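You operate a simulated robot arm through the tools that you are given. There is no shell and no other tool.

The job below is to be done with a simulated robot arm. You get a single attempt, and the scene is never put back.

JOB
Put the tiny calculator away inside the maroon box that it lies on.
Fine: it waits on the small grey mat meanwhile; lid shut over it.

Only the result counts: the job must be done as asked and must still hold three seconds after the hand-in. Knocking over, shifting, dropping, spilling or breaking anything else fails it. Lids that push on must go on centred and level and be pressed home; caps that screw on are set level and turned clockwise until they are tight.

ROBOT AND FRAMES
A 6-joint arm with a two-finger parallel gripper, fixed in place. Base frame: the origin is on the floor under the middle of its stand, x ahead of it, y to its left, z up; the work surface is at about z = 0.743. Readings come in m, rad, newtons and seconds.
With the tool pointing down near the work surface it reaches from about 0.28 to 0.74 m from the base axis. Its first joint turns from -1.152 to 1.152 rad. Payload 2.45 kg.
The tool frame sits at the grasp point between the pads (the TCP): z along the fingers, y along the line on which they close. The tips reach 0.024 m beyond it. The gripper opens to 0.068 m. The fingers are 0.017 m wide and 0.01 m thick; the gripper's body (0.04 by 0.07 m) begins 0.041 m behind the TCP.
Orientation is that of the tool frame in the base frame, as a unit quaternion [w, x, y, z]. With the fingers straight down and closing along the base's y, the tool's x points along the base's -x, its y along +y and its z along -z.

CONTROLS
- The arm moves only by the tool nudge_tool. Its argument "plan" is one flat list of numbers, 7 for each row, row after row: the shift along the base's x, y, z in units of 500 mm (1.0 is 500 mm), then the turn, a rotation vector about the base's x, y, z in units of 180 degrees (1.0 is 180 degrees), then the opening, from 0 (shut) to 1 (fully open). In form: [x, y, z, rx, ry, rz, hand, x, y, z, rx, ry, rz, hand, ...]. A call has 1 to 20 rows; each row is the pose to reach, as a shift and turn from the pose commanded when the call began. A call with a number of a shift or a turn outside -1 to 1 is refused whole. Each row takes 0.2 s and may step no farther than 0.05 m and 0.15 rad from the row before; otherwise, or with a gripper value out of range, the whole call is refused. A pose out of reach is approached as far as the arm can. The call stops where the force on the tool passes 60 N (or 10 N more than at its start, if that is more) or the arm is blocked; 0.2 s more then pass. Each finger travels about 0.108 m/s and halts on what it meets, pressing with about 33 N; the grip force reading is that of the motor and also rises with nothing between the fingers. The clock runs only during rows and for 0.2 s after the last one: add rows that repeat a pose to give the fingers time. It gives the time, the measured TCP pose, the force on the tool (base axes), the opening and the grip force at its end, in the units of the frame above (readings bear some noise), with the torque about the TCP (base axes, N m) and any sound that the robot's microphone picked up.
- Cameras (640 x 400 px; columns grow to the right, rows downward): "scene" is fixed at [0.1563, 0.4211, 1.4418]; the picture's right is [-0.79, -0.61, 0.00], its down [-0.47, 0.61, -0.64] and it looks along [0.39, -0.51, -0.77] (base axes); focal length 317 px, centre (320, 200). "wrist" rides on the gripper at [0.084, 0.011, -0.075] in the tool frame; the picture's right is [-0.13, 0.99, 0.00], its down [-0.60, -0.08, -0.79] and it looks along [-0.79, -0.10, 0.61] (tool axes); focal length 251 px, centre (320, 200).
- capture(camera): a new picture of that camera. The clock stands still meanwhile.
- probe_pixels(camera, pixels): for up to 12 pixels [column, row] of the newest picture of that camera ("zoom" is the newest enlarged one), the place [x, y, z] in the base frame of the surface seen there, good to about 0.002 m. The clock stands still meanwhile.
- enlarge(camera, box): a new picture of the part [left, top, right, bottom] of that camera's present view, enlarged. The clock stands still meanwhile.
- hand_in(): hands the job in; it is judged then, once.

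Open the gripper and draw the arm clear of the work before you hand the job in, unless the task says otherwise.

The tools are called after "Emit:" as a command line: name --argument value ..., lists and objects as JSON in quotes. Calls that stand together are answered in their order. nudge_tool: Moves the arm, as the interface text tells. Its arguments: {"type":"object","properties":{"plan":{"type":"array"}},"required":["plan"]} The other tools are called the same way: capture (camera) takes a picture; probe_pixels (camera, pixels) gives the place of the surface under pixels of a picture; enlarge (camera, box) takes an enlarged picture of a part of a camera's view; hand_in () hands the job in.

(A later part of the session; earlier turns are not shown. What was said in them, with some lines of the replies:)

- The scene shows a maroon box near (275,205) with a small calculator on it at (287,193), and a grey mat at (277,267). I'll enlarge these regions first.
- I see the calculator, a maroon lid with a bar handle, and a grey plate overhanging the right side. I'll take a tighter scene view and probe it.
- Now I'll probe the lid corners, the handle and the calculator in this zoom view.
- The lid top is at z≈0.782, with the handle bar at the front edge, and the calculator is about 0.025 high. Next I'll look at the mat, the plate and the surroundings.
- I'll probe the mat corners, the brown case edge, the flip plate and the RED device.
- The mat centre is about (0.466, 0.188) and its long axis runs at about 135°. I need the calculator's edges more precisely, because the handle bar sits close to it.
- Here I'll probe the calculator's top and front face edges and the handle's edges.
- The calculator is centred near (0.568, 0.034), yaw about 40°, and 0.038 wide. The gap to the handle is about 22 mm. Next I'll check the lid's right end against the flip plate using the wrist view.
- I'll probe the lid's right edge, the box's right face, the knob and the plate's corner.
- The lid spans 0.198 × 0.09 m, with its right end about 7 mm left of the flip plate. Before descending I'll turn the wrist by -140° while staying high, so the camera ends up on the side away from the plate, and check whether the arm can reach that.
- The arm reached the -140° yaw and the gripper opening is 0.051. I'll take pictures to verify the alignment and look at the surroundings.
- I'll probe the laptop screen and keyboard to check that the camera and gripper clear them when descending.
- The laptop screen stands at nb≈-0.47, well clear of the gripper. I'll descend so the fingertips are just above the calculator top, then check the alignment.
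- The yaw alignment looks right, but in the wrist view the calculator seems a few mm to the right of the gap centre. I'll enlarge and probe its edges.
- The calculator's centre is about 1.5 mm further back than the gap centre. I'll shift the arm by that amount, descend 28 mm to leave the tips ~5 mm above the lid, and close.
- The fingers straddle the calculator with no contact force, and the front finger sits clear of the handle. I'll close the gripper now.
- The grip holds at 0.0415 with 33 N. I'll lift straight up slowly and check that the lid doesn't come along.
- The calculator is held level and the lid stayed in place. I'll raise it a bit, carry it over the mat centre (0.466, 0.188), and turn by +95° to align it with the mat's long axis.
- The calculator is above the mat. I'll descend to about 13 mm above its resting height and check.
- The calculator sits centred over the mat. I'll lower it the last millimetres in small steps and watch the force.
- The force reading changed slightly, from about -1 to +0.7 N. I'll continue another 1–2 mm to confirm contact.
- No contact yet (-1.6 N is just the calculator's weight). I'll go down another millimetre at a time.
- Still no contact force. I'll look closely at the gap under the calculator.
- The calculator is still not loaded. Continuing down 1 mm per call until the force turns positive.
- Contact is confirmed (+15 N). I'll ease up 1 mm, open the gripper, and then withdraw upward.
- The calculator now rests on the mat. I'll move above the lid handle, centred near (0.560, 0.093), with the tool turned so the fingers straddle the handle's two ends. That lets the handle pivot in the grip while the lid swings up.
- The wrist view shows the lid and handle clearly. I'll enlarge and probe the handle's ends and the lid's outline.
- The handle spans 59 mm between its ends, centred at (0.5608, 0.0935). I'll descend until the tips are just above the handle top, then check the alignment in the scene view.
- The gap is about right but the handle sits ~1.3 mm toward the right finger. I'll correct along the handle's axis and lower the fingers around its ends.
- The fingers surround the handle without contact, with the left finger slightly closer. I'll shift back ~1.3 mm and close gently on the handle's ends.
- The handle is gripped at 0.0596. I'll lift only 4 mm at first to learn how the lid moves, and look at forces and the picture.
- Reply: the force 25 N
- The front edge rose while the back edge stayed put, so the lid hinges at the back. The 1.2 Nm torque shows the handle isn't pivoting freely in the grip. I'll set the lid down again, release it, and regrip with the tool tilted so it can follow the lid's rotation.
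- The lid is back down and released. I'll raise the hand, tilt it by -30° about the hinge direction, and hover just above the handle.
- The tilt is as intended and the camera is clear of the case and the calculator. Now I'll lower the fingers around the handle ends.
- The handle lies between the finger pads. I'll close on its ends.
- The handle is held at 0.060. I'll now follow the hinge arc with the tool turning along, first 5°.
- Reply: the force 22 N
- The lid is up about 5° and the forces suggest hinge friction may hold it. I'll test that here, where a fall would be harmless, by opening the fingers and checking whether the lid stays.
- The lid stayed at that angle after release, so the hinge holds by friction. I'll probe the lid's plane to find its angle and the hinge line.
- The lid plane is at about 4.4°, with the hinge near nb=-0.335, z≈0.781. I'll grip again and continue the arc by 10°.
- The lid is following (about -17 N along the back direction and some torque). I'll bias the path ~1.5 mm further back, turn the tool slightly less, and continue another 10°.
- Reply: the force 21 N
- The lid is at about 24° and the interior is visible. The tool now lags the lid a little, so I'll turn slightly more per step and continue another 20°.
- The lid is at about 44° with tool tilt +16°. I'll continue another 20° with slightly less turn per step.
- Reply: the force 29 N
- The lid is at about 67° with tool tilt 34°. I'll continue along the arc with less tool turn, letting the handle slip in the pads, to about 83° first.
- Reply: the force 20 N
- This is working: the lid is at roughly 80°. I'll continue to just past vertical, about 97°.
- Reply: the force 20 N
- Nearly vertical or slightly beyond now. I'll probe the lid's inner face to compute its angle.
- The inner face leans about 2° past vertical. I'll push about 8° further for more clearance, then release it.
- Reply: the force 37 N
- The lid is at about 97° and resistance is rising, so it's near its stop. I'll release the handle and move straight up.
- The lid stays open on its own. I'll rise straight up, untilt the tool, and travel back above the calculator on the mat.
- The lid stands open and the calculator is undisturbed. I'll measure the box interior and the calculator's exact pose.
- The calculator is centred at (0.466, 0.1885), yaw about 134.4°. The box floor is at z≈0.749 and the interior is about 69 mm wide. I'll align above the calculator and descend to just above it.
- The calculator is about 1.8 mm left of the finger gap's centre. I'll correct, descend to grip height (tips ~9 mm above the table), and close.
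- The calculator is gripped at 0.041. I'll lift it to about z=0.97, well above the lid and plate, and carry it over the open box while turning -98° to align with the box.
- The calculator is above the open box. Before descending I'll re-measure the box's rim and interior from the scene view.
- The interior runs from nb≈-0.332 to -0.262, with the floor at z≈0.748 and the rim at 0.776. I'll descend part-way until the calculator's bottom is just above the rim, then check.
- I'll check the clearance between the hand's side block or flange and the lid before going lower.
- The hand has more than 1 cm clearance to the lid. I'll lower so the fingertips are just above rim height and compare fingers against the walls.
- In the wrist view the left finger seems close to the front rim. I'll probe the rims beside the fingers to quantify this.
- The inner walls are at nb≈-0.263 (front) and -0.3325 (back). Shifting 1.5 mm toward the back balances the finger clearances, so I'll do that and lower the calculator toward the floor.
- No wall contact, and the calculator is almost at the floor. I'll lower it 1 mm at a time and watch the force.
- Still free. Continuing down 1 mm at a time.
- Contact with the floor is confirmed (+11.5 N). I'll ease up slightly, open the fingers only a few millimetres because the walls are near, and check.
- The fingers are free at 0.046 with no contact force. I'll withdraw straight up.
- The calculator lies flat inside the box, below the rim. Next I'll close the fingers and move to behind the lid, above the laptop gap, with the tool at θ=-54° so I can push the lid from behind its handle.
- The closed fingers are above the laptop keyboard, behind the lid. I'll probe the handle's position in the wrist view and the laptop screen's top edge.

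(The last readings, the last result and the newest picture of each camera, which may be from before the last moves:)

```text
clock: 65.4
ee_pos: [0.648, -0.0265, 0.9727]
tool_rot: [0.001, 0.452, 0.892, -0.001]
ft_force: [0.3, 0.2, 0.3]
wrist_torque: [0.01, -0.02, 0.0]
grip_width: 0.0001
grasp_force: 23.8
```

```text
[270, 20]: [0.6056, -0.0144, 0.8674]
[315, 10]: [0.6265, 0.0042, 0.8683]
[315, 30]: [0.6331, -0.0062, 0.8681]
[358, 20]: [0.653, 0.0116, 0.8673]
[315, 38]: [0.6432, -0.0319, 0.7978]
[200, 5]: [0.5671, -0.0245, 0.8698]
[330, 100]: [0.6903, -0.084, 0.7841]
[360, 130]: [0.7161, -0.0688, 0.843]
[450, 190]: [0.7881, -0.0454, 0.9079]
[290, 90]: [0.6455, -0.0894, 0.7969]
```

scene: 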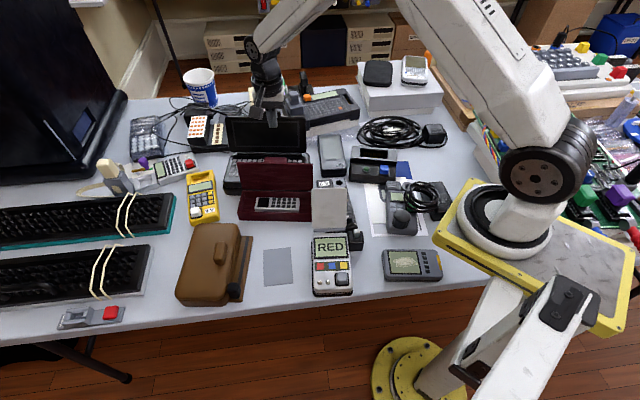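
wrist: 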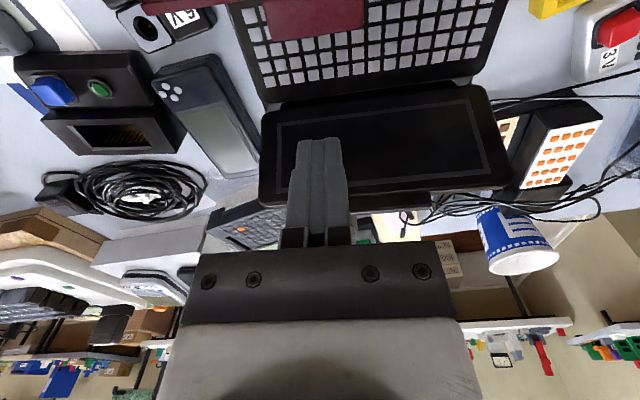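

The handle's outer face is at nb≈-0.378 and the fingers' front face at -0.394, so there is room to descend behind the handle. I'll lower the tips to z≈0.846.

Emit:
nudge_tool --plan '[0, 0, -0.06, 0, 0, 0, 0, 0, 0, -0.12, 0, 0, 0, 0, 0, 0, -0.17, 0, 0, 0, 0, 0, 0, -0.205, 0, 0, 0, 0, 0, 0, -0.205, 0, 0, 0, 0]'

Emit:
enlarge --camera "scene" --box '[230, 130, 342, 220]'

Emit:
capture --camera "wrist"

```text
clock: 66.6
ee_pos: [0.6474, -0.0252, 0.8713]
tool_rot: [0.001, 0.454, 0.891, 0.0]
ft_force: [0.0, -0.3, 0.7]
wrist_torque: [-0.01, 0.0, 0.01]
grip_width: 0.0002
grasp_force: 23.6
```

```text
4.44 times, centred on (286, 175) of scene
```

zoom: 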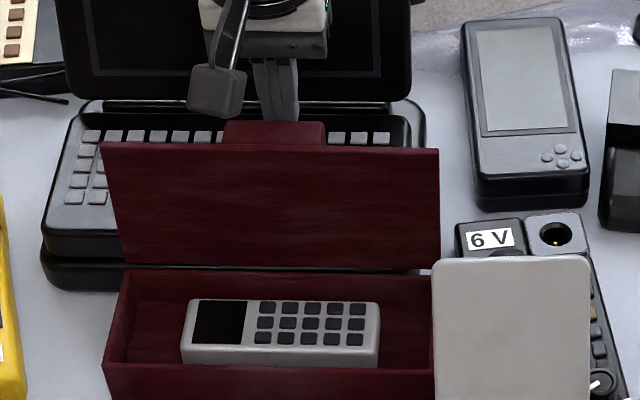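

```text
taken
```

wrist: 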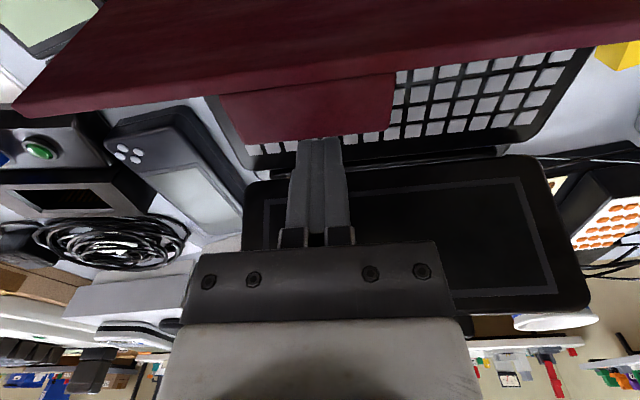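

The fingers are centred behind the handle. I'll push the lid forward horizontally in small steps and watch the force.

Emit:
nudge_tool --plan '[-0.0094, 0.0129, 0, 0, 0, 0, 0, -0.0188, 0.0259, 0, 0, 0, 0, 0, -0.0259, 0.0356, 0, 0, 0, 0, 0, -0.0329, 0.0453, 0, 0, 0, 0, 0]'

Emit:
enlarge --camera "scene" --box '[230, 130, 342, 220]'

```text
clock: 67.6
ee_pos: [0.6287, -0.0019, 0.8671]
tool_rot: [-0.001, 0.454, 0.891, 0.0]
ft_force: [0.1, -0.8, -0.7]
wrist_torque: [0.03, 0.01, 0.03]
grip_width: 0.0
grasp_force: 23.5
```

```text
4.44 times, centred on (286, 175) of scene
```

zoom: 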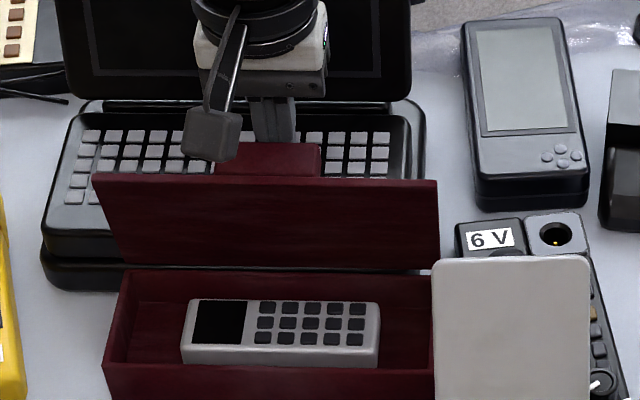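

The lid is swinging forward with little force. I'll continue pushing forward to about 60°.

Emit:
nudge_tool --plan '[-0.0094, 0.0129, 0, 0, 0, 0, 0, -0.0188, 0.0259, 0, 0, 0, 0, 0, -0.0282, 0.0388, 0, 0, 0, 0, 0, -0.0376, 0.0518, 0, 0, 0, 0, 0, -0.047, 0.0647, 0, 0, 0, 0, 0, -0.047, 0.0647, 0, 0, 0, 0, 0]'

Emit:
enlarge --camera "scene" --box '[230, 130, 342, 220]'

```text
clock: 69.0
ee_pos: [0.6064, 0.029, 0.8697]
tool_rot: [0.001, 0.454, 0.891, -0.001]
ft_force: [-0.3, -0.6, -0.1]
wrist_torque: [-0.02, -0.01, 0.02]
grip_width: 0.0001
grasp_force: 23.6
```

```text
4.44 times, centred on (286, 175) of scene
```

zoom: 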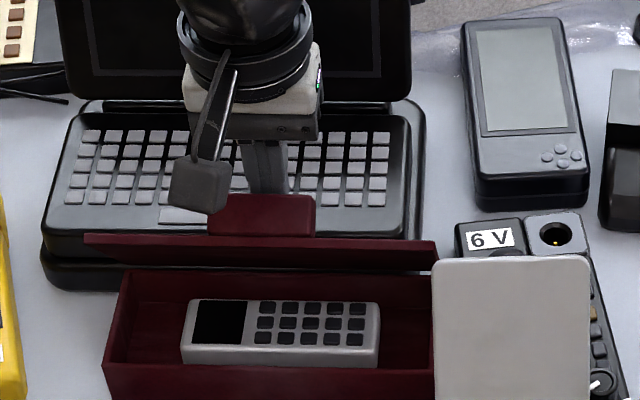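

The lid is at about 61°. I'll push on with a slight downward component to about 40°.

Emit:
nudge_tool --plan '[-0.0079, 0.0109, -0.003, 0, 0, 0, 0, -0.0159, 0.0218, -0.006, 0, 0, 0, 0, -0.0238, 0.0328, -0.009, 0, 0, 0, 0, -0.0318, 0.0437, -0.012, 0, 0, 0, 0, -0.0318, 0.0437, -0.012, 0, 0, 0, 0]'

Emit:
enlarge --camera "scene" --box '[230, 130, 342, 220]'

```text
clock: 70.2
ee_pos: [0.5903, 0.0503, 0.8637]
tool_rot: [0.001, 0.454, 0.891, 0.0]
ft_force: [-0.6, 0.5, 0.4]
wrist_torque: [0.03, -0.01, 0.0]
grip_width: 0.0
grasp_force: 24.1
```

```text
4.44 times, centred on (286, 175) of scene
```

zoom: 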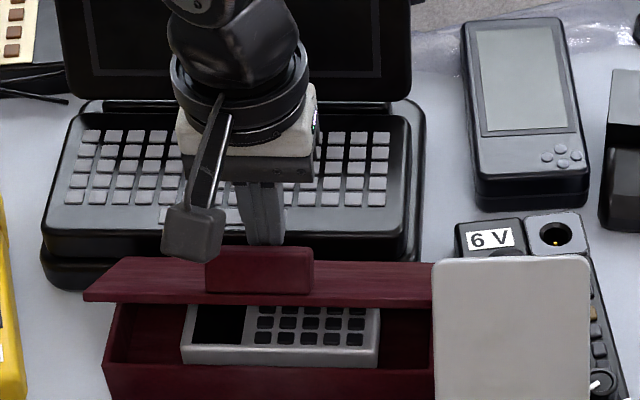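

The lid rests at about 38°. I'll back off slightly, raise the tips above the handle, and move over it so I can press down from above.

Emit:
nudge_tool --plan '[0.0035, -0.0049, 0, 0, 0, 0, 0, 0.0035, -0.0049, 0.035, 0, 0, 0, 0, 0.0035, -0.0049, 0.066, 0, 0, 0, 0, -0.012, 0.0165, 0.066, 0, 0, 0, 0, -0.0275, 0.0379, 0.066, 0, 0, 0, 0, -0.0275, 0.0379, 0.066, 0, 0, 0, 0]'

Emit:
enlarge --camera "scene" --box '[230, 130, 342, 220]'

```text
clock: 71.6
ee_pos: [0.5785, 0.0697, 0.8958]
tool_rot: [0.001, 0.454, 0.891, -0.001]
ft_force: [0.8, 0.5, -0.2]
wrist_torque: [0.0, 0.03, 0.01]
grip_width: 0.0
grasp_force: 23.3
```

```text
4.44 times, centred on (286, 175) of scene
```

zoom: 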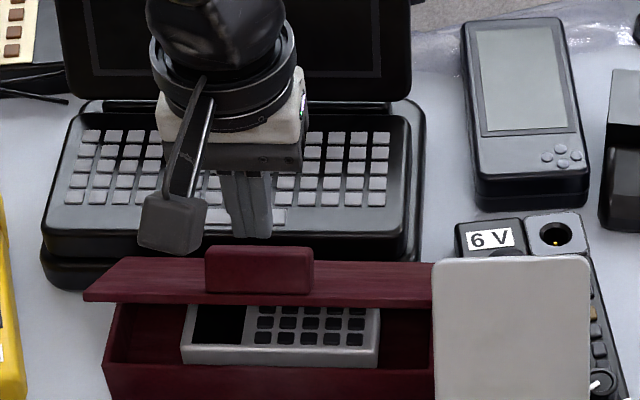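

The tips are over the handle. I'll press down and forward following the handle's arc to about 20°, then check.

Emit:
nudge_tool --plan '[-0.0027, 0.0037, -0.0196, 0, 0, 0, 0, -0.0044, 0.006, -0.034, 0, 0, 0, 0, -0.0061, 0.0084, -0.0486, 0, 0, 0, 0, -0.0121, 0.0167, -0.0616, 0, 0, 0, 0, -0.0182, 0.0251, -0.0716, 0, 0, 0, 0, -0.0182, 0.0251, -0.0716, 0, 0, 0, 0]'

Emit:
enlarge --camera "scene" --box '[230, 130, 342, 220]'

```text
clock: 73.0
ee_pos: [0.5666, 0.0827, 0.8606]
tool_rot: [0.001, 0.454, 0.891, 0.0]
ft_force: [-0.6, -0.6, 0.0]
wrist_torque: [0.0, -0.02, -0.02]
grip_width: 0.0001
grasp_force: 23.4
```

```text
4.44 times, centred on (286, 175) of scene
```

zoom: 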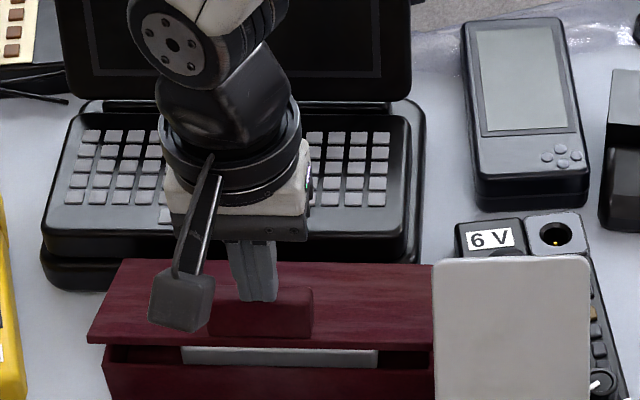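

The lid is nearly closed, with about 15–18° left. I'll keep pressing down along the arc to the closed position.

Emit:
nudge_tool --plan '[-0.0053, 0.0073, -0.015, 0, 0, 0, 0, -0.01, 0.0138, -0.0282, 0, 0, 0, 0, -0.0135, 0.0186, -0.042, 0, 0, 0, 0, -0.0159, 0.0218, -0.05, 0, 0, 0, 0, -0.0159, 0.0218, -0.05, 0, 0, 0, 0]'

Emit:
enlarge --camera "scene" --box '[230, 160, 342, 230]'

```text
clock: 74.2
ee_pos: [0.56, 0.093, 0.8352]
tool_rot: [0.001, 0.454, 0.891, 0.0]
ft_force: [-0.4, 0.5, 0.0]
wrist_torque: [0.01, 0.0, -0.02]
grip_width: 0.0
grasp_force: 23.3
```

```text
5.71 times, centred on (286, 195) of scene
```

zoom: 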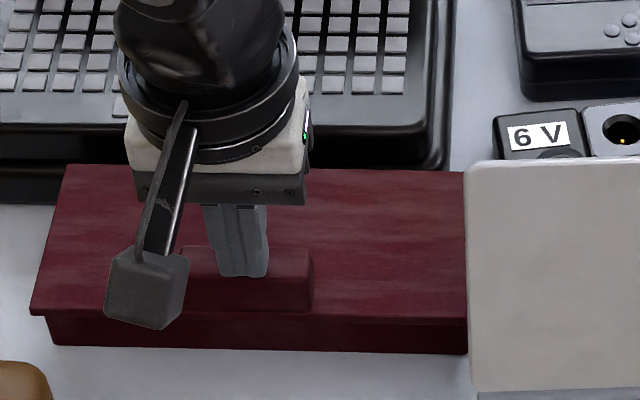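

The lid is almost shut. I'll press down on the handle in 1 mm steps until the force shows it is fully home.

Emit:
nudge_tool --plan '[0, 0, -0.002, 0, 0, 0, 0, 0, 0, -0.004, 0, 0, 0, 0, 0, 0, -0.004, 0, 0, 0, 0]'

Emit:
nudge_tool --plan '[0, 0, -0.002, 0, 0, 0, 0, 0, 0, -0.002, 0, 0, 0, 0]'

```text
clock: 75.0
ee_pos: [0.5611, 0.0928, 0.8344]
tool_rot: [0.001, 0.454, 0.891, 0.0]
ft_force: [-1.5, 0.2, 0.0]
wrist_torque: [-0.05, 0.0, 0.02]
grip_width: 0.0
grasp_force: 24.2
```

```text
clock: 75.6
ee_pos: [0.5605, 0.0934, 0.8322]
tool_rot: [0.001, 0.454, 0.891, 0.0]
ft_force: [0.3, -0.4, 0.1]
wrist_torque: [0.01, -0.01, -0.02]
grip_width: 0.0002
grasp_force: 23.7
```

Not yet loaded. I'll continue pressing down.

Emit:
nudge_tool --plan '[0, 0, -0.002, 0, 0, 0, 0, 0, 0, -0.002, 0, 0, 0, 0]'

Emit:
nudge_tool --plan '[0, 0, -0.002, 0, 0, 0, 0, 0, 0, -0.002, 0, 0, 0, 0]'

```text
clock: 76.2
ee_pos: [0.5605, 0.0933, 0.831]
tool_rot: [0.002, 0.454, 0.891, -0.001]
ft_force: [-3.5, -4.6, 13.2]
wrist_torque: [-0.05, 0.13, 0.03]
grip_width: 0.0
grasp_force: 23.6
```

```text
clock: 76.8
ee_pos: [0.5602, 0.0933, 0.833]
tool_rot: [0.002, 0.454, 0.891, -0.001]
ft_force: [-7.4, -0.9, 27.8]
wrist_torque: [-0.08, 0.21, -0.08]
grip_width: 0.0
grasp_force: 23.1
```

The force rose steeply to 28 N with the tip at the closed-handle height (~0.808), so the lid is home. I'll lift straight up and check the lid's plane.

Emit:
nudge_tool --plan '[0, 0, 0.01, 0, 0, 0, 0, 0, 0, 0.04, 0, 0, 0, 0, 0, 0, 0.1, 0, 0, 0, 0, 0, 0, 0.18, 0, 0, 0, 0, 0, 0, 0.27, 0, 0, 0, 0, 0, 0, 0.36, 0, 0, 0, 0]'

Emit:
enlarge --camera "scene" --box '[230, 180, 326, 240]'

Emit:
probe_pixels --camera "zoom" --pixels '[[80, 62], [42, 234], [540, 244], [450, 200], [450, 100], [150, 150], [150, 100], [285, 232], [60, 150], [300, 90], [212, 182], [362, 186]]'

```text
clock: 78.2
ee_pos: [0.5578, 0.092, 1.0102]
tool_rot: [0.002, 0.454, 0.891, -0.001]
ft_force: [-0.2, 0.0, 0.6]
wrist_torque: [0.0, 0.01, 0.02]
grip_width: 0.0
grasp_force: 23.5
```

```text
6.67 times, centred on (278, 210) of scene
```

zoom: 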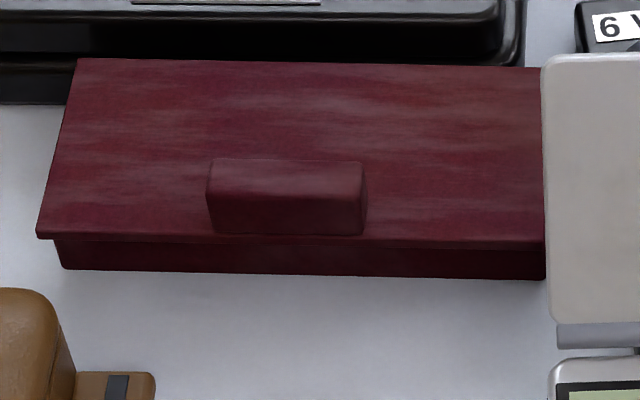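

```text
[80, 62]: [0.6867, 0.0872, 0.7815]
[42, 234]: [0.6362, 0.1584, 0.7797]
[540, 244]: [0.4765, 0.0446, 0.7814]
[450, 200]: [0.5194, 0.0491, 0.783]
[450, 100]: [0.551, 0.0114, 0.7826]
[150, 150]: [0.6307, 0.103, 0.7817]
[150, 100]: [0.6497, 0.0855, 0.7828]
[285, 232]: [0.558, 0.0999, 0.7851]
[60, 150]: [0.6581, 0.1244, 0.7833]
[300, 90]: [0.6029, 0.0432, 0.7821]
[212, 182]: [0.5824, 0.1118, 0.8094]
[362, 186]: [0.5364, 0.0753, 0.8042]
```

The lid is flat at z≈0.782 everywhere, and its outline matches the initial picture. I'll open the gripper, draw the arm clear, and take a final look.

Emit:
nudge_tool --plan '[-0.03, -0.03, 0.03, 0, 0, 0, 0.3, -0.08, -0.07, 0.06, 0, 0, 0, 0.6, -0.14, -0.12, 0.08, 0, 0, 0, 1.0, -0.2, -0.17, 0.08, 0, 0, 0, 1.0, -0.24, -0.2, 0.08, 0, 0, 0, 1.0, -0.24, -0.2, 0.08, 0, 0, 0, 1.0]'

Emit:
capture --camera "scene"

Emit:
enlarge --camera "scene" --box '[170, 140, 400, 300]'

```text
clock: 79.6
ee_pos: [0.4399, -0.0061, 1.0513]
tool_rot: [0.001, 0.454, 0.891, -0.001]
ft_force: [0.0, -0.1, 0.2]
wrist_torque: [0.02, -0.02, 0.0]
grip_width: 0.0681
grasp_force: 0.0
```

```text
taken
```

scene: 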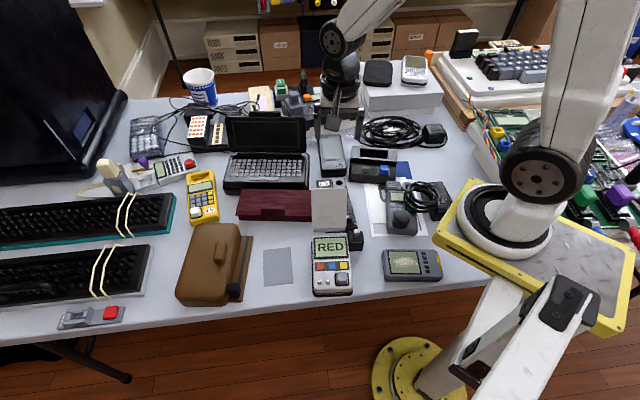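

```text
2.50 times, centred on (285, 220) of scene
```

zoom: 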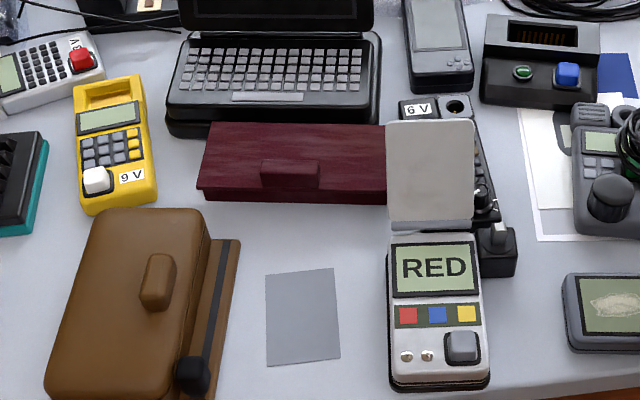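

The lid is shut with the calculator inside, the mat is clear, everything else stands where it was, and the open gripper is drawn clear. I'm handing in the job.

Emit:
hand_in

```text
The job is handed in.
```

The calculator is now inside the maroon box with the lid shut over it, and I've handed the job in. I haven't been given the verdict.

- **Mat:** I moved the calculator from the lid to the grey mat. It waited there while I swung the hinged lid open.
- **Box:** I then set it flat on the box floor. It sits just below the rim.
- **Lid:** I pushed the lid closed from behind its handle and pressed it down until the force rose to about 28 N. Afterwards its surface measured level at about 0.782 m, matching its height at the start.
- **Surroundings:** In the final picture the box, laptop, brown case and RED device look unmoved, and the mat is empty. I opened the gripper and drew the arm clear before handing in.
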